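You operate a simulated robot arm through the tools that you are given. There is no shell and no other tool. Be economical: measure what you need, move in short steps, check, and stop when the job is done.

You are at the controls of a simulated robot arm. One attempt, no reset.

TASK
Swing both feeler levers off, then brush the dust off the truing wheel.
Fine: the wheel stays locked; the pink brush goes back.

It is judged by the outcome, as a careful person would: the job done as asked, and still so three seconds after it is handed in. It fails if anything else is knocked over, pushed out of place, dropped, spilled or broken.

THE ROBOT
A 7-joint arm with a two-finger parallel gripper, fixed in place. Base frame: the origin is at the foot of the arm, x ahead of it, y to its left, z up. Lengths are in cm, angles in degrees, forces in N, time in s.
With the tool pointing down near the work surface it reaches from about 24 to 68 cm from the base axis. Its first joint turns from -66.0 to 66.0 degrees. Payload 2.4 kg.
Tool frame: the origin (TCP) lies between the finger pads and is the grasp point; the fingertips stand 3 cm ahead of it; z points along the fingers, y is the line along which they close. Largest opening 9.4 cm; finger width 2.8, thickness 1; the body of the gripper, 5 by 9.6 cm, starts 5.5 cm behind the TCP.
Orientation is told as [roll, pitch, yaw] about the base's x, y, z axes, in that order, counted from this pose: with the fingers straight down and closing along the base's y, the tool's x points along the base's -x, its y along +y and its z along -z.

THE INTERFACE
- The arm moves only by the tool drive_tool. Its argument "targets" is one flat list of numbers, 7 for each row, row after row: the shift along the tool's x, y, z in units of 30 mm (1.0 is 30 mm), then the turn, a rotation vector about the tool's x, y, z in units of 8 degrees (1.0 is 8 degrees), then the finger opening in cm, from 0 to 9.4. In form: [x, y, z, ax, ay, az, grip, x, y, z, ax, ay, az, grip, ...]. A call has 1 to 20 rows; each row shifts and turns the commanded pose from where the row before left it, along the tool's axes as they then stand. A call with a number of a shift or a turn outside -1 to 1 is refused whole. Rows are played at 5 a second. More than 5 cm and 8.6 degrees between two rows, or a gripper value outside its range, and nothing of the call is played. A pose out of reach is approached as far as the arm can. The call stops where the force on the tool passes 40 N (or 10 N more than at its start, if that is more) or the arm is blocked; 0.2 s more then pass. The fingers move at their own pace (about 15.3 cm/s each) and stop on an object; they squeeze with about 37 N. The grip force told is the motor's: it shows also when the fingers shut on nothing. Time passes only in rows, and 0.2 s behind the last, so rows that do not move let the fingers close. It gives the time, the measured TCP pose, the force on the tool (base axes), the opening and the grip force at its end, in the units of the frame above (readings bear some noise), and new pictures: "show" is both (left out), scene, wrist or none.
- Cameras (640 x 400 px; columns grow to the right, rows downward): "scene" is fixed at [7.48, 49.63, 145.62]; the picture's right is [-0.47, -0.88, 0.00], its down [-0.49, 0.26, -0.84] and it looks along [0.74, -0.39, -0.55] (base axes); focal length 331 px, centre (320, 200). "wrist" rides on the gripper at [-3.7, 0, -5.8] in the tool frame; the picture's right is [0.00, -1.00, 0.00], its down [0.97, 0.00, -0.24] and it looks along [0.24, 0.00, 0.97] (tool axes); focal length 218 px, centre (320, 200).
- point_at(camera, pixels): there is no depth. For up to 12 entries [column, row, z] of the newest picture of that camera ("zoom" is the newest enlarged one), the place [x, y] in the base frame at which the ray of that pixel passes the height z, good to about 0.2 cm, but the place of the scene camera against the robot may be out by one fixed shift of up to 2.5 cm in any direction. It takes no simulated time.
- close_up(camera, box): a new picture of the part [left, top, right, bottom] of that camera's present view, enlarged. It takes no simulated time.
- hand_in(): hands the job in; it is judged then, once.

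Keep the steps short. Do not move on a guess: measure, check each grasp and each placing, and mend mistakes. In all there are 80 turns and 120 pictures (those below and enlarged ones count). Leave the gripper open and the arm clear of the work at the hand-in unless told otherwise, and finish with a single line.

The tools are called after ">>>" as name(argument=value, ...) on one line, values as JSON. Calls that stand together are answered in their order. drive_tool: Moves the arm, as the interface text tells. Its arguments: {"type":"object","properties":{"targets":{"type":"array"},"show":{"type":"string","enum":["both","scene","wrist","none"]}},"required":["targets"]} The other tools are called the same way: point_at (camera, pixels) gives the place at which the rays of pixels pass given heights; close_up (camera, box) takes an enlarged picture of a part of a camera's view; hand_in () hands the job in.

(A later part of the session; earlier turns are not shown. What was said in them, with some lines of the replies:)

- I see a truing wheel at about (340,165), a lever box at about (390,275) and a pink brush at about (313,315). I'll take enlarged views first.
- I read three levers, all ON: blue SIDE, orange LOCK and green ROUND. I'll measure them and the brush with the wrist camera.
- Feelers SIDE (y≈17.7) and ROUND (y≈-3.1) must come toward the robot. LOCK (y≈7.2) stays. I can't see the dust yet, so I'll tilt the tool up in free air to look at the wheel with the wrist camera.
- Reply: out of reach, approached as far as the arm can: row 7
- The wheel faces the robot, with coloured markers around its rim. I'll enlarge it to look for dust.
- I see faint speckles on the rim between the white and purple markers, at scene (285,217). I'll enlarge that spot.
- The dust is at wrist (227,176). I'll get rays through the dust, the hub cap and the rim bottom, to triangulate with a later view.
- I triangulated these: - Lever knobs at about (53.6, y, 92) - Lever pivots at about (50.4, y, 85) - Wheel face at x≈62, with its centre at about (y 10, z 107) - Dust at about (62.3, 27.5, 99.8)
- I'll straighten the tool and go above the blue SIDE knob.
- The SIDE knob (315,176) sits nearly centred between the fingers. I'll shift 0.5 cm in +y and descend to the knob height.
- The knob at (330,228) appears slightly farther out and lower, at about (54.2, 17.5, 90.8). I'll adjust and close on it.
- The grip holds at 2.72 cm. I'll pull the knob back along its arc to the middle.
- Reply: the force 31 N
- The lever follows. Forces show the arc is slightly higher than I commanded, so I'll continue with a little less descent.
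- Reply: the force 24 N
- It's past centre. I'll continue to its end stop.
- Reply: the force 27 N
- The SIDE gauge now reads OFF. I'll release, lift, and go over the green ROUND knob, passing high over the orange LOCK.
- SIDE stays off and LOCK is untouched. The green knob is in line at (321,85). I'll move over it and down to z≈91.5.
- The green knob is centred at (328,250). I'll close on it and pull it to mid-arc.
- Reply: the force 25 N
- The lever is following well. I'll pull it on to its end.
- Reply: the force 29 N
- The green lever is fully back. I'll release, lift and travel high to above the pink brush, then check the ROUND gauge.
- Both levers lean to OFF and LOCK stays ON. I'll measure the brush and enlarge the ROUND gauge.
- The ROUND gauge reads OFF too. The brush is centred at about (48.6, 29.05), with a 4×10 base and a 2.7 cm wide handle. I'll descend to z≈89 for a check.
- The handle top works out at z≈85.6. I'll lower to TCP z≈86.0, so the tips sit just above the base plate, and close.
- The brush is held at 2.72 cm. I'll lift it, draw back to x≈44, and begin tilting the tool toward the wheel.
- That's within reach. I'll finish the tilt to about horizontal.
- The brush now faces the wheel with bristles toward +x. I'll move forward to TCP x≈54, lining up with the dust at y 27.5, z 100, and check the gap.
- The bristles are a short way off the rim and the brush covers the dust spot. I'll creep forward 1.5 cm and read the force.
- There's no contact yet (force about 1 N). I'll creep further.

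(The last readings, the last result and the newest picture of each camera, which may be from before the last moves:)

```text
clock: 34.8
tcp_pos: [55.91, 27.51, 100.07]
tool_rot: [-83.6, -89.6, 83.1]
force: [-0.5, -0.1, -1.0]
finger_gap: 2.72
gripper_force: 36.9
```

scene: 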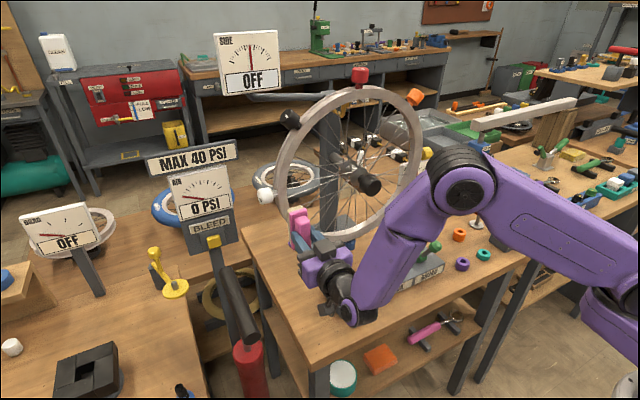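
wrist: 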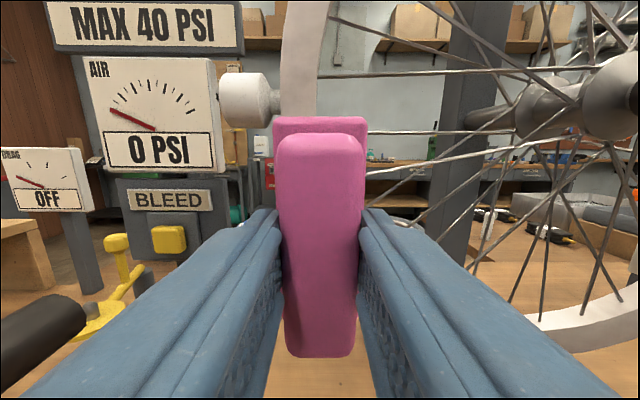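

>>> drive_tool(targets=[0, 0, 0.07, 0, 0, 0, 0, 0, 0, 0.07, 0, 0, 0, 0, 0, 0, 0.07, 0, 0, 0, 0, 0, 0, 0, 0, 0, 0, 0], show="none")

>>> close_up(camera="scene", box=[270, 190, 350, 260])

```text
clock: 35.8
tcp_pos: [56.2, 27.41, 100.17]
tool_rot: [-86.1, -89.5, 85.8]
force: [-17.7, -5.9, -0.6]
finger_gap: 2.69
gripper_force: 37.1
```

```text
5.71 times, centred on (310, 225) of scene
```

zoom: 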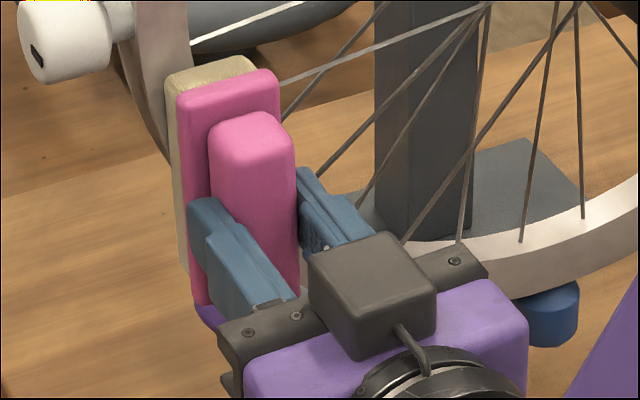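

Contact is at x≈56.15 with about 18 N. I'll ease off a little and make short strokes along the rim.

>>> drive_tool(targets=[0, 0, -0.06, 0, 0, 0, 0, -0.22, 0.08, 0, 0, 0, 0, 0, -0.22, 0.08, 0, 0, 0, 0, 0, -0.22, 0.08, 0, 0, 0, 0, 0, 0.22, -0.08, 0, 0, 0, 0, 0, 0.22, -0.08, 0, 0, 0, 0, 0, 0.22, -0.08, 0, 0, 0, 0, 0, 0.22, -0.08, 0, 0, 0, 0, 0, -0.22, 0.08, 0, 0, 0, 0, 0, -0.22, 0.08, 0, 0, 0, 0, 0, -0.22, 0.08, 0, 0, 0, 0, 0, -0.22, 0.08, 0, 0, 0, 0, 0, 0.22, -0.08, 0, 0, 0, 0, 0, 0.22, -0.08, 0, 0, 0, 0, 0, 0.22, -0.08, 0, 0, 0, 0, 0, 0, 0, 0, 0, 0, 0, 0], show="wrist")

```text
clock: 39.2
tcp_pos: [56.19, 27.62, 100.12]
tool_rot: [-95.7, -89.6, 95.3]
force: [-13.5, 1.8, 4.3]
finger_gap: 2.67
gripper_force: 36.9
```

wrist: 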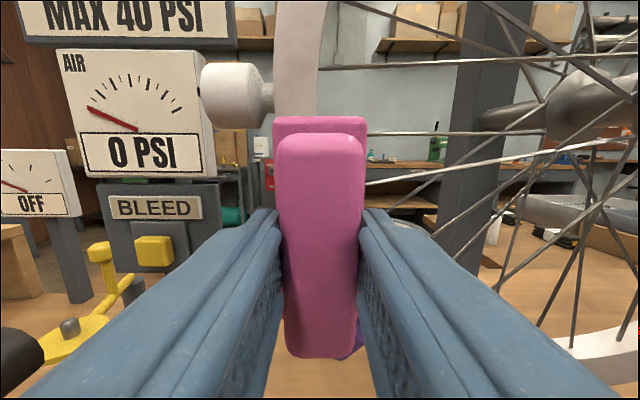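

The strokes are done with about 13 N of contact and the grip is unchanged. I'll back off about 6 cm to inspect the dust spot.

>>> drive_tool(targets=[0, 0, -0.5, 0, 0, 0, 0, 0, 0, -0.8, 0, 0, 0, 0, 0, 0, -0.8, 0, 0, 0, 0, 0.5, 0, 0, 0, 0, 0, 0, 0.5, 0, 0, 0, 0, 0, 0, 0, 0, 0, 0, 0, 0], show="scene")

>>> close_up(camera="scene", box=[262, 190, 326, 250])

>>> close_up(camera="wrist", box=[240, 20, 400, 140])

```text
refused: targets must hold 7 numbers for each row
```

```text
6.67 times, centred on (294, 220) of scene
```

zoom: 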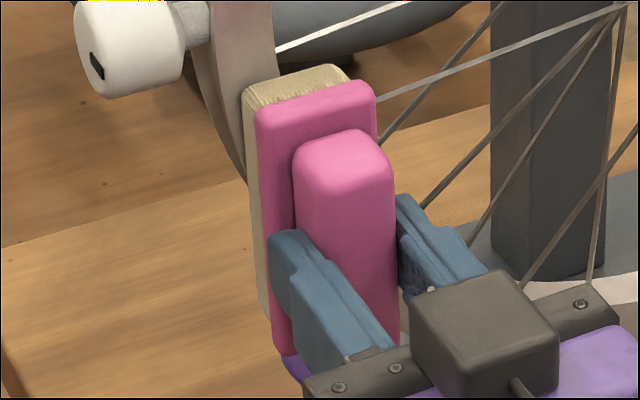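

```text
3.33 times, centred on (320, 80) of wrist
```

zoom: 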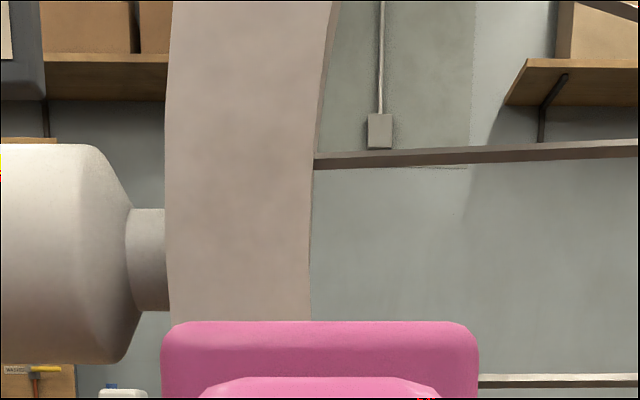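

That call was refused for a row-length slip. I'll repeat the retreat.

>>> drive_tool(targets=[0, 0, -0.5, 0, 0, 0, 0, 0, 0, -0.8, 0, 0, 0, 0, 0, 0, -0.8, 0, 0, 0, 0, 0.3, 0, -0.5, 0, 0, 0, 0, 0.3, 0, 0, 0, 0, 0, 0, 0, 0, 0, 0, 0, 0, 0], show="both")

>>> close_up(camera="scene", box=[262, 190, 326, 250])

```text
clock: 40.6
tcp_pos: [48.31, 27.58, 98.17]
tool_rot: [-85.4, -89.6, 85.0]
force: [-1.2, -0.2, -0.8]
finger_gap: 2.7
gripper_force: 36.6
```

scene: 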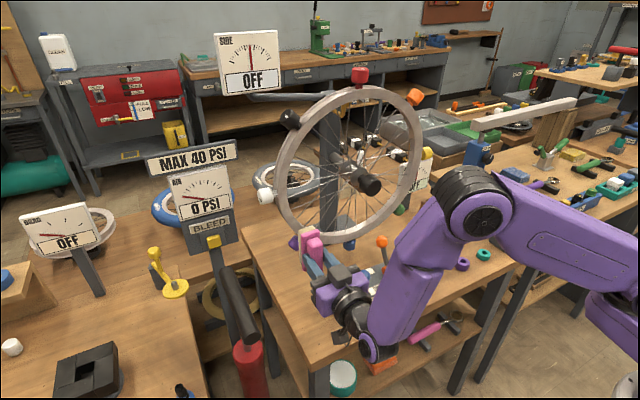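
wrist: 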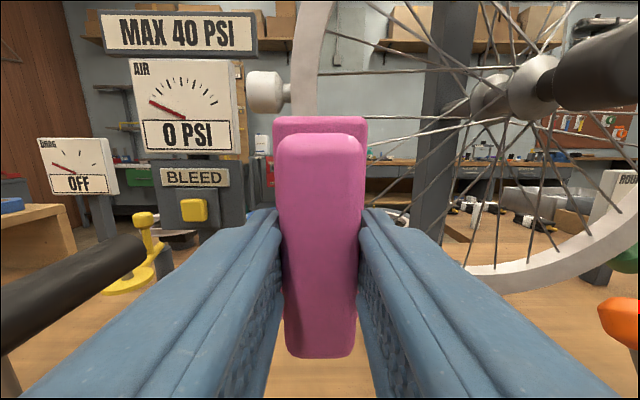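

```text
6.67 times, centred on (294, 220) of scene
```

zoom: 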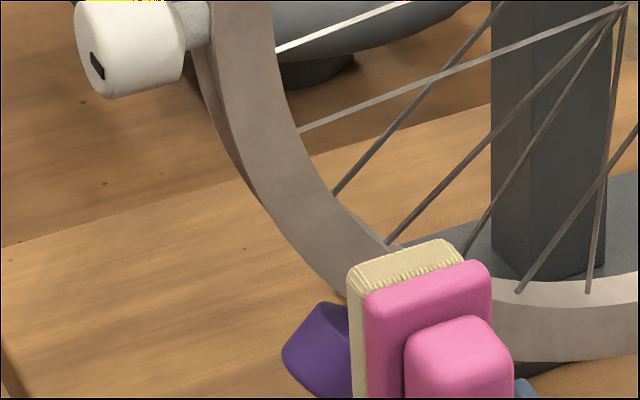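

The dust is gone. Now I'll take the brush back: retreat, then tilt the tool upright again.

>>> drive_tool(targets=[-0.2, 0.2, -0.5, 0, 0, 0, 0, -0.2, 0.2, -0.5, 0, 0, 0, 0, 0, 0, 0, 0, 1, 0, 0, 0, 0, 0, 0, 1, 0, 0, 0, 0, 0, 0, 1, 0, 0, 0, 0, 0, 0, 1, 0, 0, 0, 0, 0, 0, 1, 0, 0, 0, 0, 0, 0, 1, 0, 0, 0, 0, 0, 0, 1, 0, 0, 0, 0, 0, 0, 1, 0, 0, 0, 0, 0, 0, 1, 0, 0, 0, 0, 0, 0, 1, 0, 0, 0, 0, 0, 0, 1, 0, 0, 0, 0, 0, 0, 0.22, 0, 0, 0, 0, 0, 0, 0, 0, 0])

>>> close_up(camera="scene", box=[250, 70, 440, 260])

```text
clock: 43.8
tcp_pos: [45.39, 28.7, 99.38]
tool_rot: [-0.5, -0.2, -0.4]
force: [-0.3, -0.9, -0.7]
finger_gap: 2.69
gripper_force: 37.6
```

scene: 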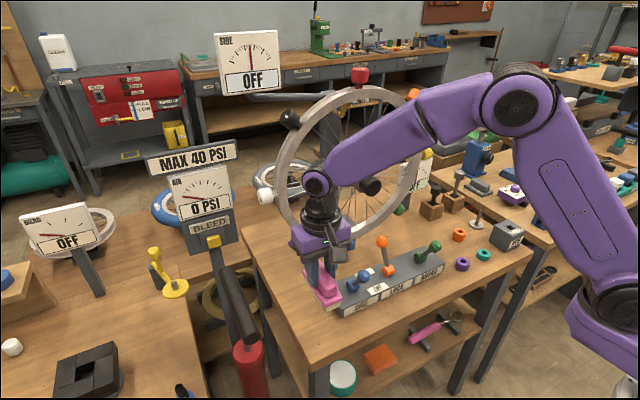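
wrist: 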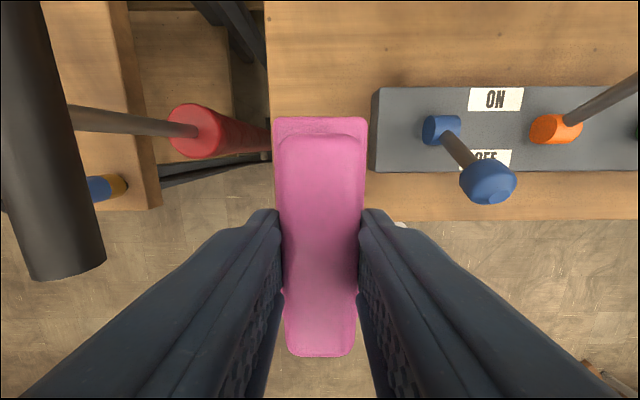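

```text
2.11 times, centred on (345, 165) of scene
```

zoom: 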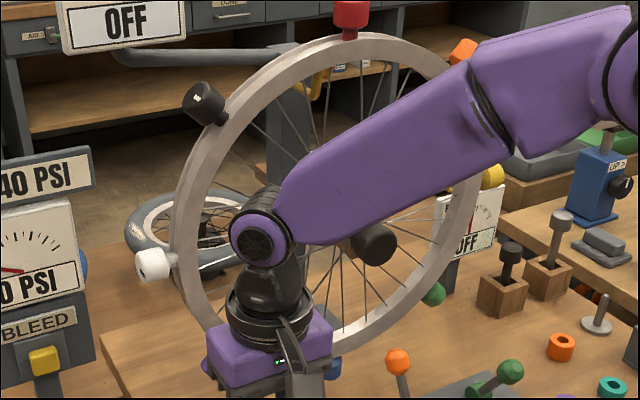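

The brush hasn't slipped. I'll go over its original place (48.6, 29.2) and lower to just above the table.

>>> drive_tool(targets=[-0.54, 0.09, 0, 0, 0, 0, 0, -0.54, 0.08, 0, 0, 0, 0, 0, 0, 0, 0.8, 0, 0, 0, 0, 0, 0, 0.8, 0, 0, 0, 0, 0, 0, 0.8, 0, 0, 0, 0, 0, 0, 0.8, 0, 0, 0, 0, 0, 0, 0.7, 0, 0, 0, 0, 0, 0, 0.25, 0, 0, 0, 0, 0, 0, 0, 0, 0, 0, 0])

```text
clock: 45.8
tcp_pos: [48.91, 29.0, 87.11]
tool_rot: [-0.4, -0.2, -0.5]
force: [0.0, -0.4, 0.2]
finger_gap: 2.69
gripper_force: 36.7
```

scene: 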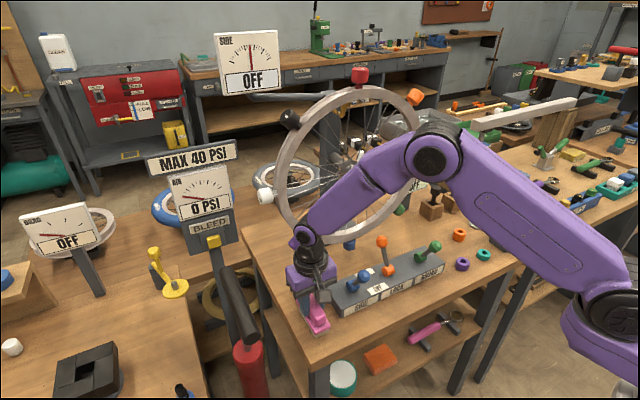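
wrist: 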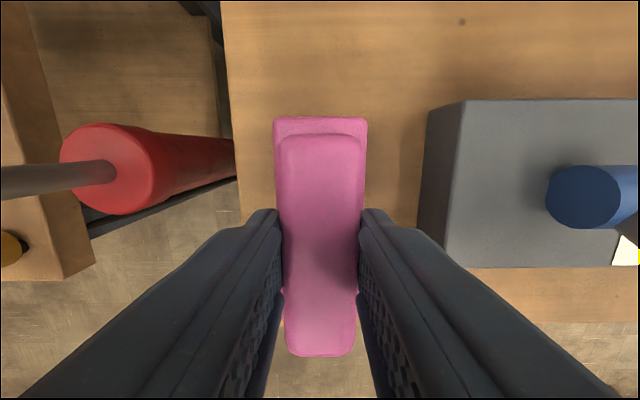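

I'm 0.3 cm too far in x and 0.2 short in y. I'll correct and creep down the last 0.8 cm until touch.

>>> drive_tool(targets=[0.1, 0.06, 0.08, 0, 0, 0, 0, 0, 0, 0.09, 0, 0, 0, 0, 0, 0, 0.08, 0, 0, 0, 0, 0, 0, 0, 0, 0, 0, 0], show="none")

```text
clock: 46.8
tcp_pos: [48.56, 29.3, 86.37]
tool_rot: [-0.5, -0.2, -0.4]
force: [-4.8, -1.4, 13.8]
finger_gap: 2.69
gripper_force: 36.9
```

The table is touched at z 86.37, the original height. I'll open, then lift straight up.

>>> drive_tool(targets=[0, 0, -0.03, 0, 0, 0, 0, 0, 0, 0, 0, 0, 0, 6, 0, 0, 0, 0, 0, 0, 6, 0, 0, -0.5, 0, 0, 0, 6, 0, 0, -0.8, 0, 0, 0, 6, 0, 0, -0.9, 0, 0, 0, 6, 0, 0, -0.9, 0, 0, 0, 6, 0, 0, -0.9, 0, 0, 0, 6, 0.9, 0, -0.9, 0, 0, 0, 6, 0.9, 0, -0.9, 0, 0, 0, 8, 0.9, 0, -0.5, 0, 0, 0, 8, 0.9, 0, 0, 0, 0, 0, 8, 0, 0, 0, 0, 0, 0, 8])

>>> close_up(camera="scene", box=[280, 210, 460, 350])

>>> close_up(camera="scene", box=[262, 170, 342, 250])

```text
clock: 49.6
tcp_pos: [37.73, 29.55, 105.24]
tool_rot: [-0.5, -0.2, -0.3]
force: [0.5, 0.0, 0.0]
finger_gap: 7.95
gripper_force: 0.1
```

scene: 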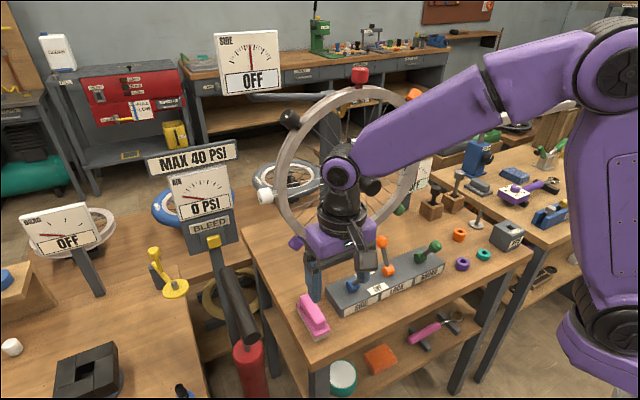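
wrist: 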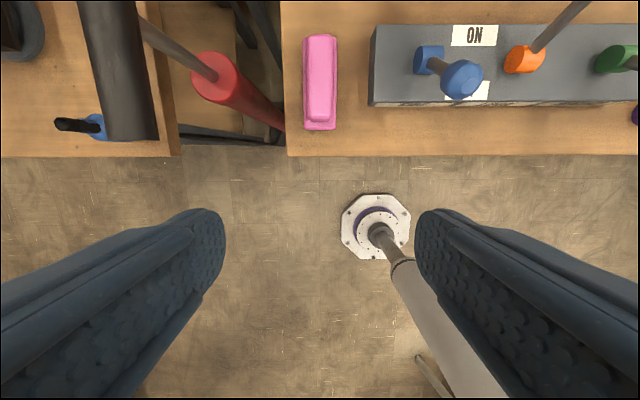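

```text
2.86 times, centred on (370, 280) of scene
```

zoom: 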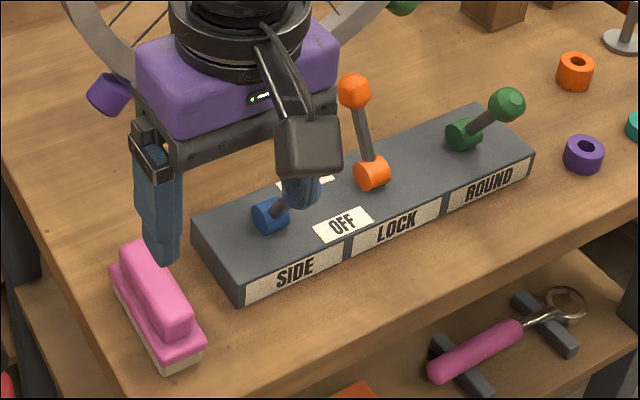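

```text
5.00 times, centred on (302, 210) of scene
```

zoom: 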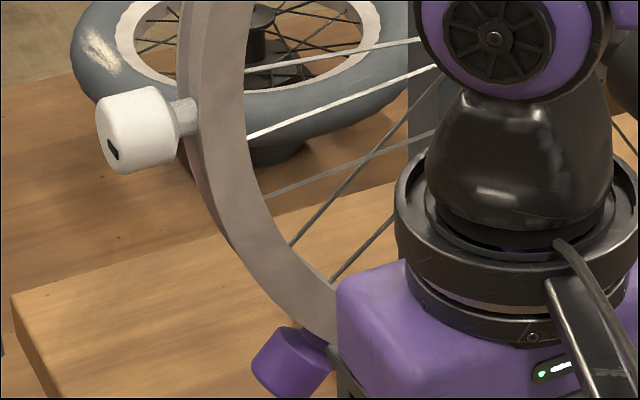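

The brush is back and the dust spot is clean. I'll move the arm well clear and do one last full check of the wheel.

>>> drive_tool(targets=[0.4, -0.9, -0.8, 0, 0, 0, 9, 0.4, -0.9, -0.8, 0, 0, 0, 9, 0.4, -0.9, -0.8, 0, 0, 0, 9, 0, -0.9, -0.8, 0, 0, 0, 9, 0, -0.9, -0.8, 0, -1, 0, 9, 0, -0.9, 0, 0, -1, 0, 9, 0, 0, 0, 0, -1, 0, 9, 0, 0, 0, 0, -1, 0, 9, 0, 0, 0, 0, -1, 0, 9, 0, 0, 0, 0, -1, 0, 9, 0, 0, 0, 0, 0, 0, 9])

>>> close_up(camera="wrist", box=[160, 0, 480, 230])

>>> close_up(camera="scene", box=[250, 70, 440, 260])

```text
clock: 52.0
tcp_pos: [33.76, 13.37, 117.35]
tool_rot: [-0.7, -48.3, 0.2]
force: [0.5, 0.0, 0.4]
finger_gap: 9.0
gripper_force: 0.0
```

scene: 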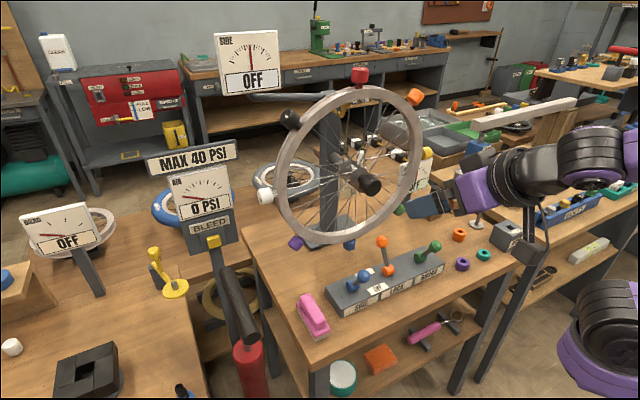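
wrist: 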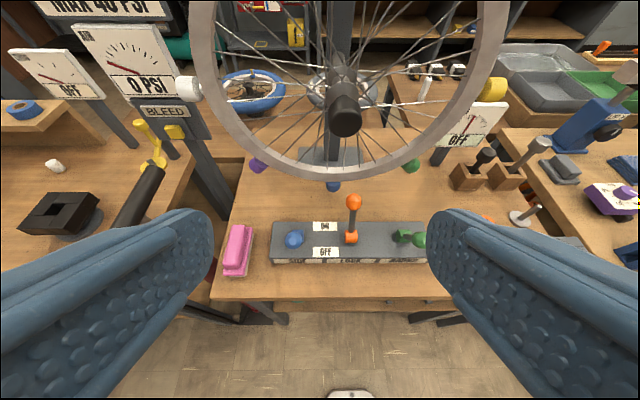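

```text
1.74 times, centred on (320, 115) of wrist
```

zoom: 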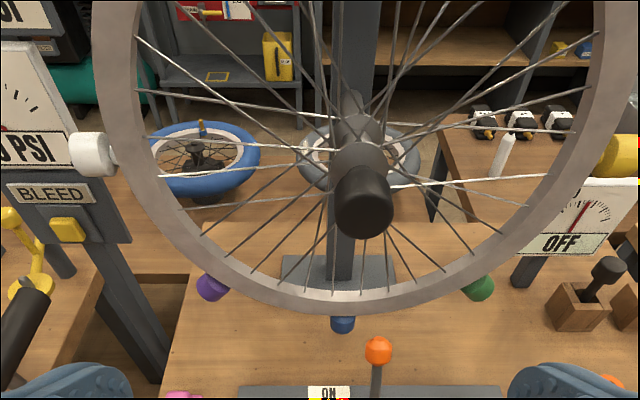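

```text
2.11 times, centred on (345, 165) of scene
```

zoom: 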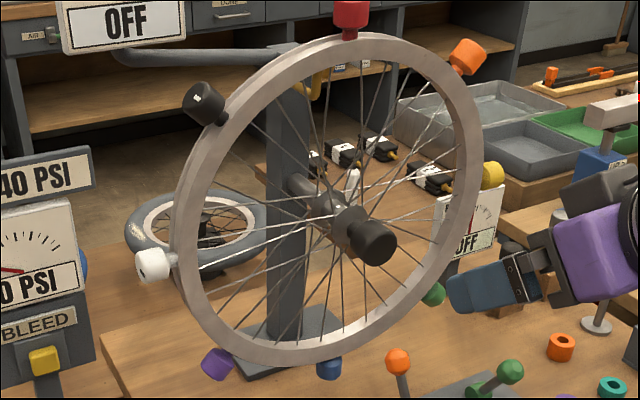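

Both feeler gauges read OFF, LOCK is still ON, and the rim is clean without having turned. The brush is back in its place and the arm is clear with the gripper open, so I'm handing in.

>>> hand_in()

```text
The job is handed in.
```

Both feeler levers are off, the truing wheel is brushed clean and still locked, and the pink brush is back in its place.
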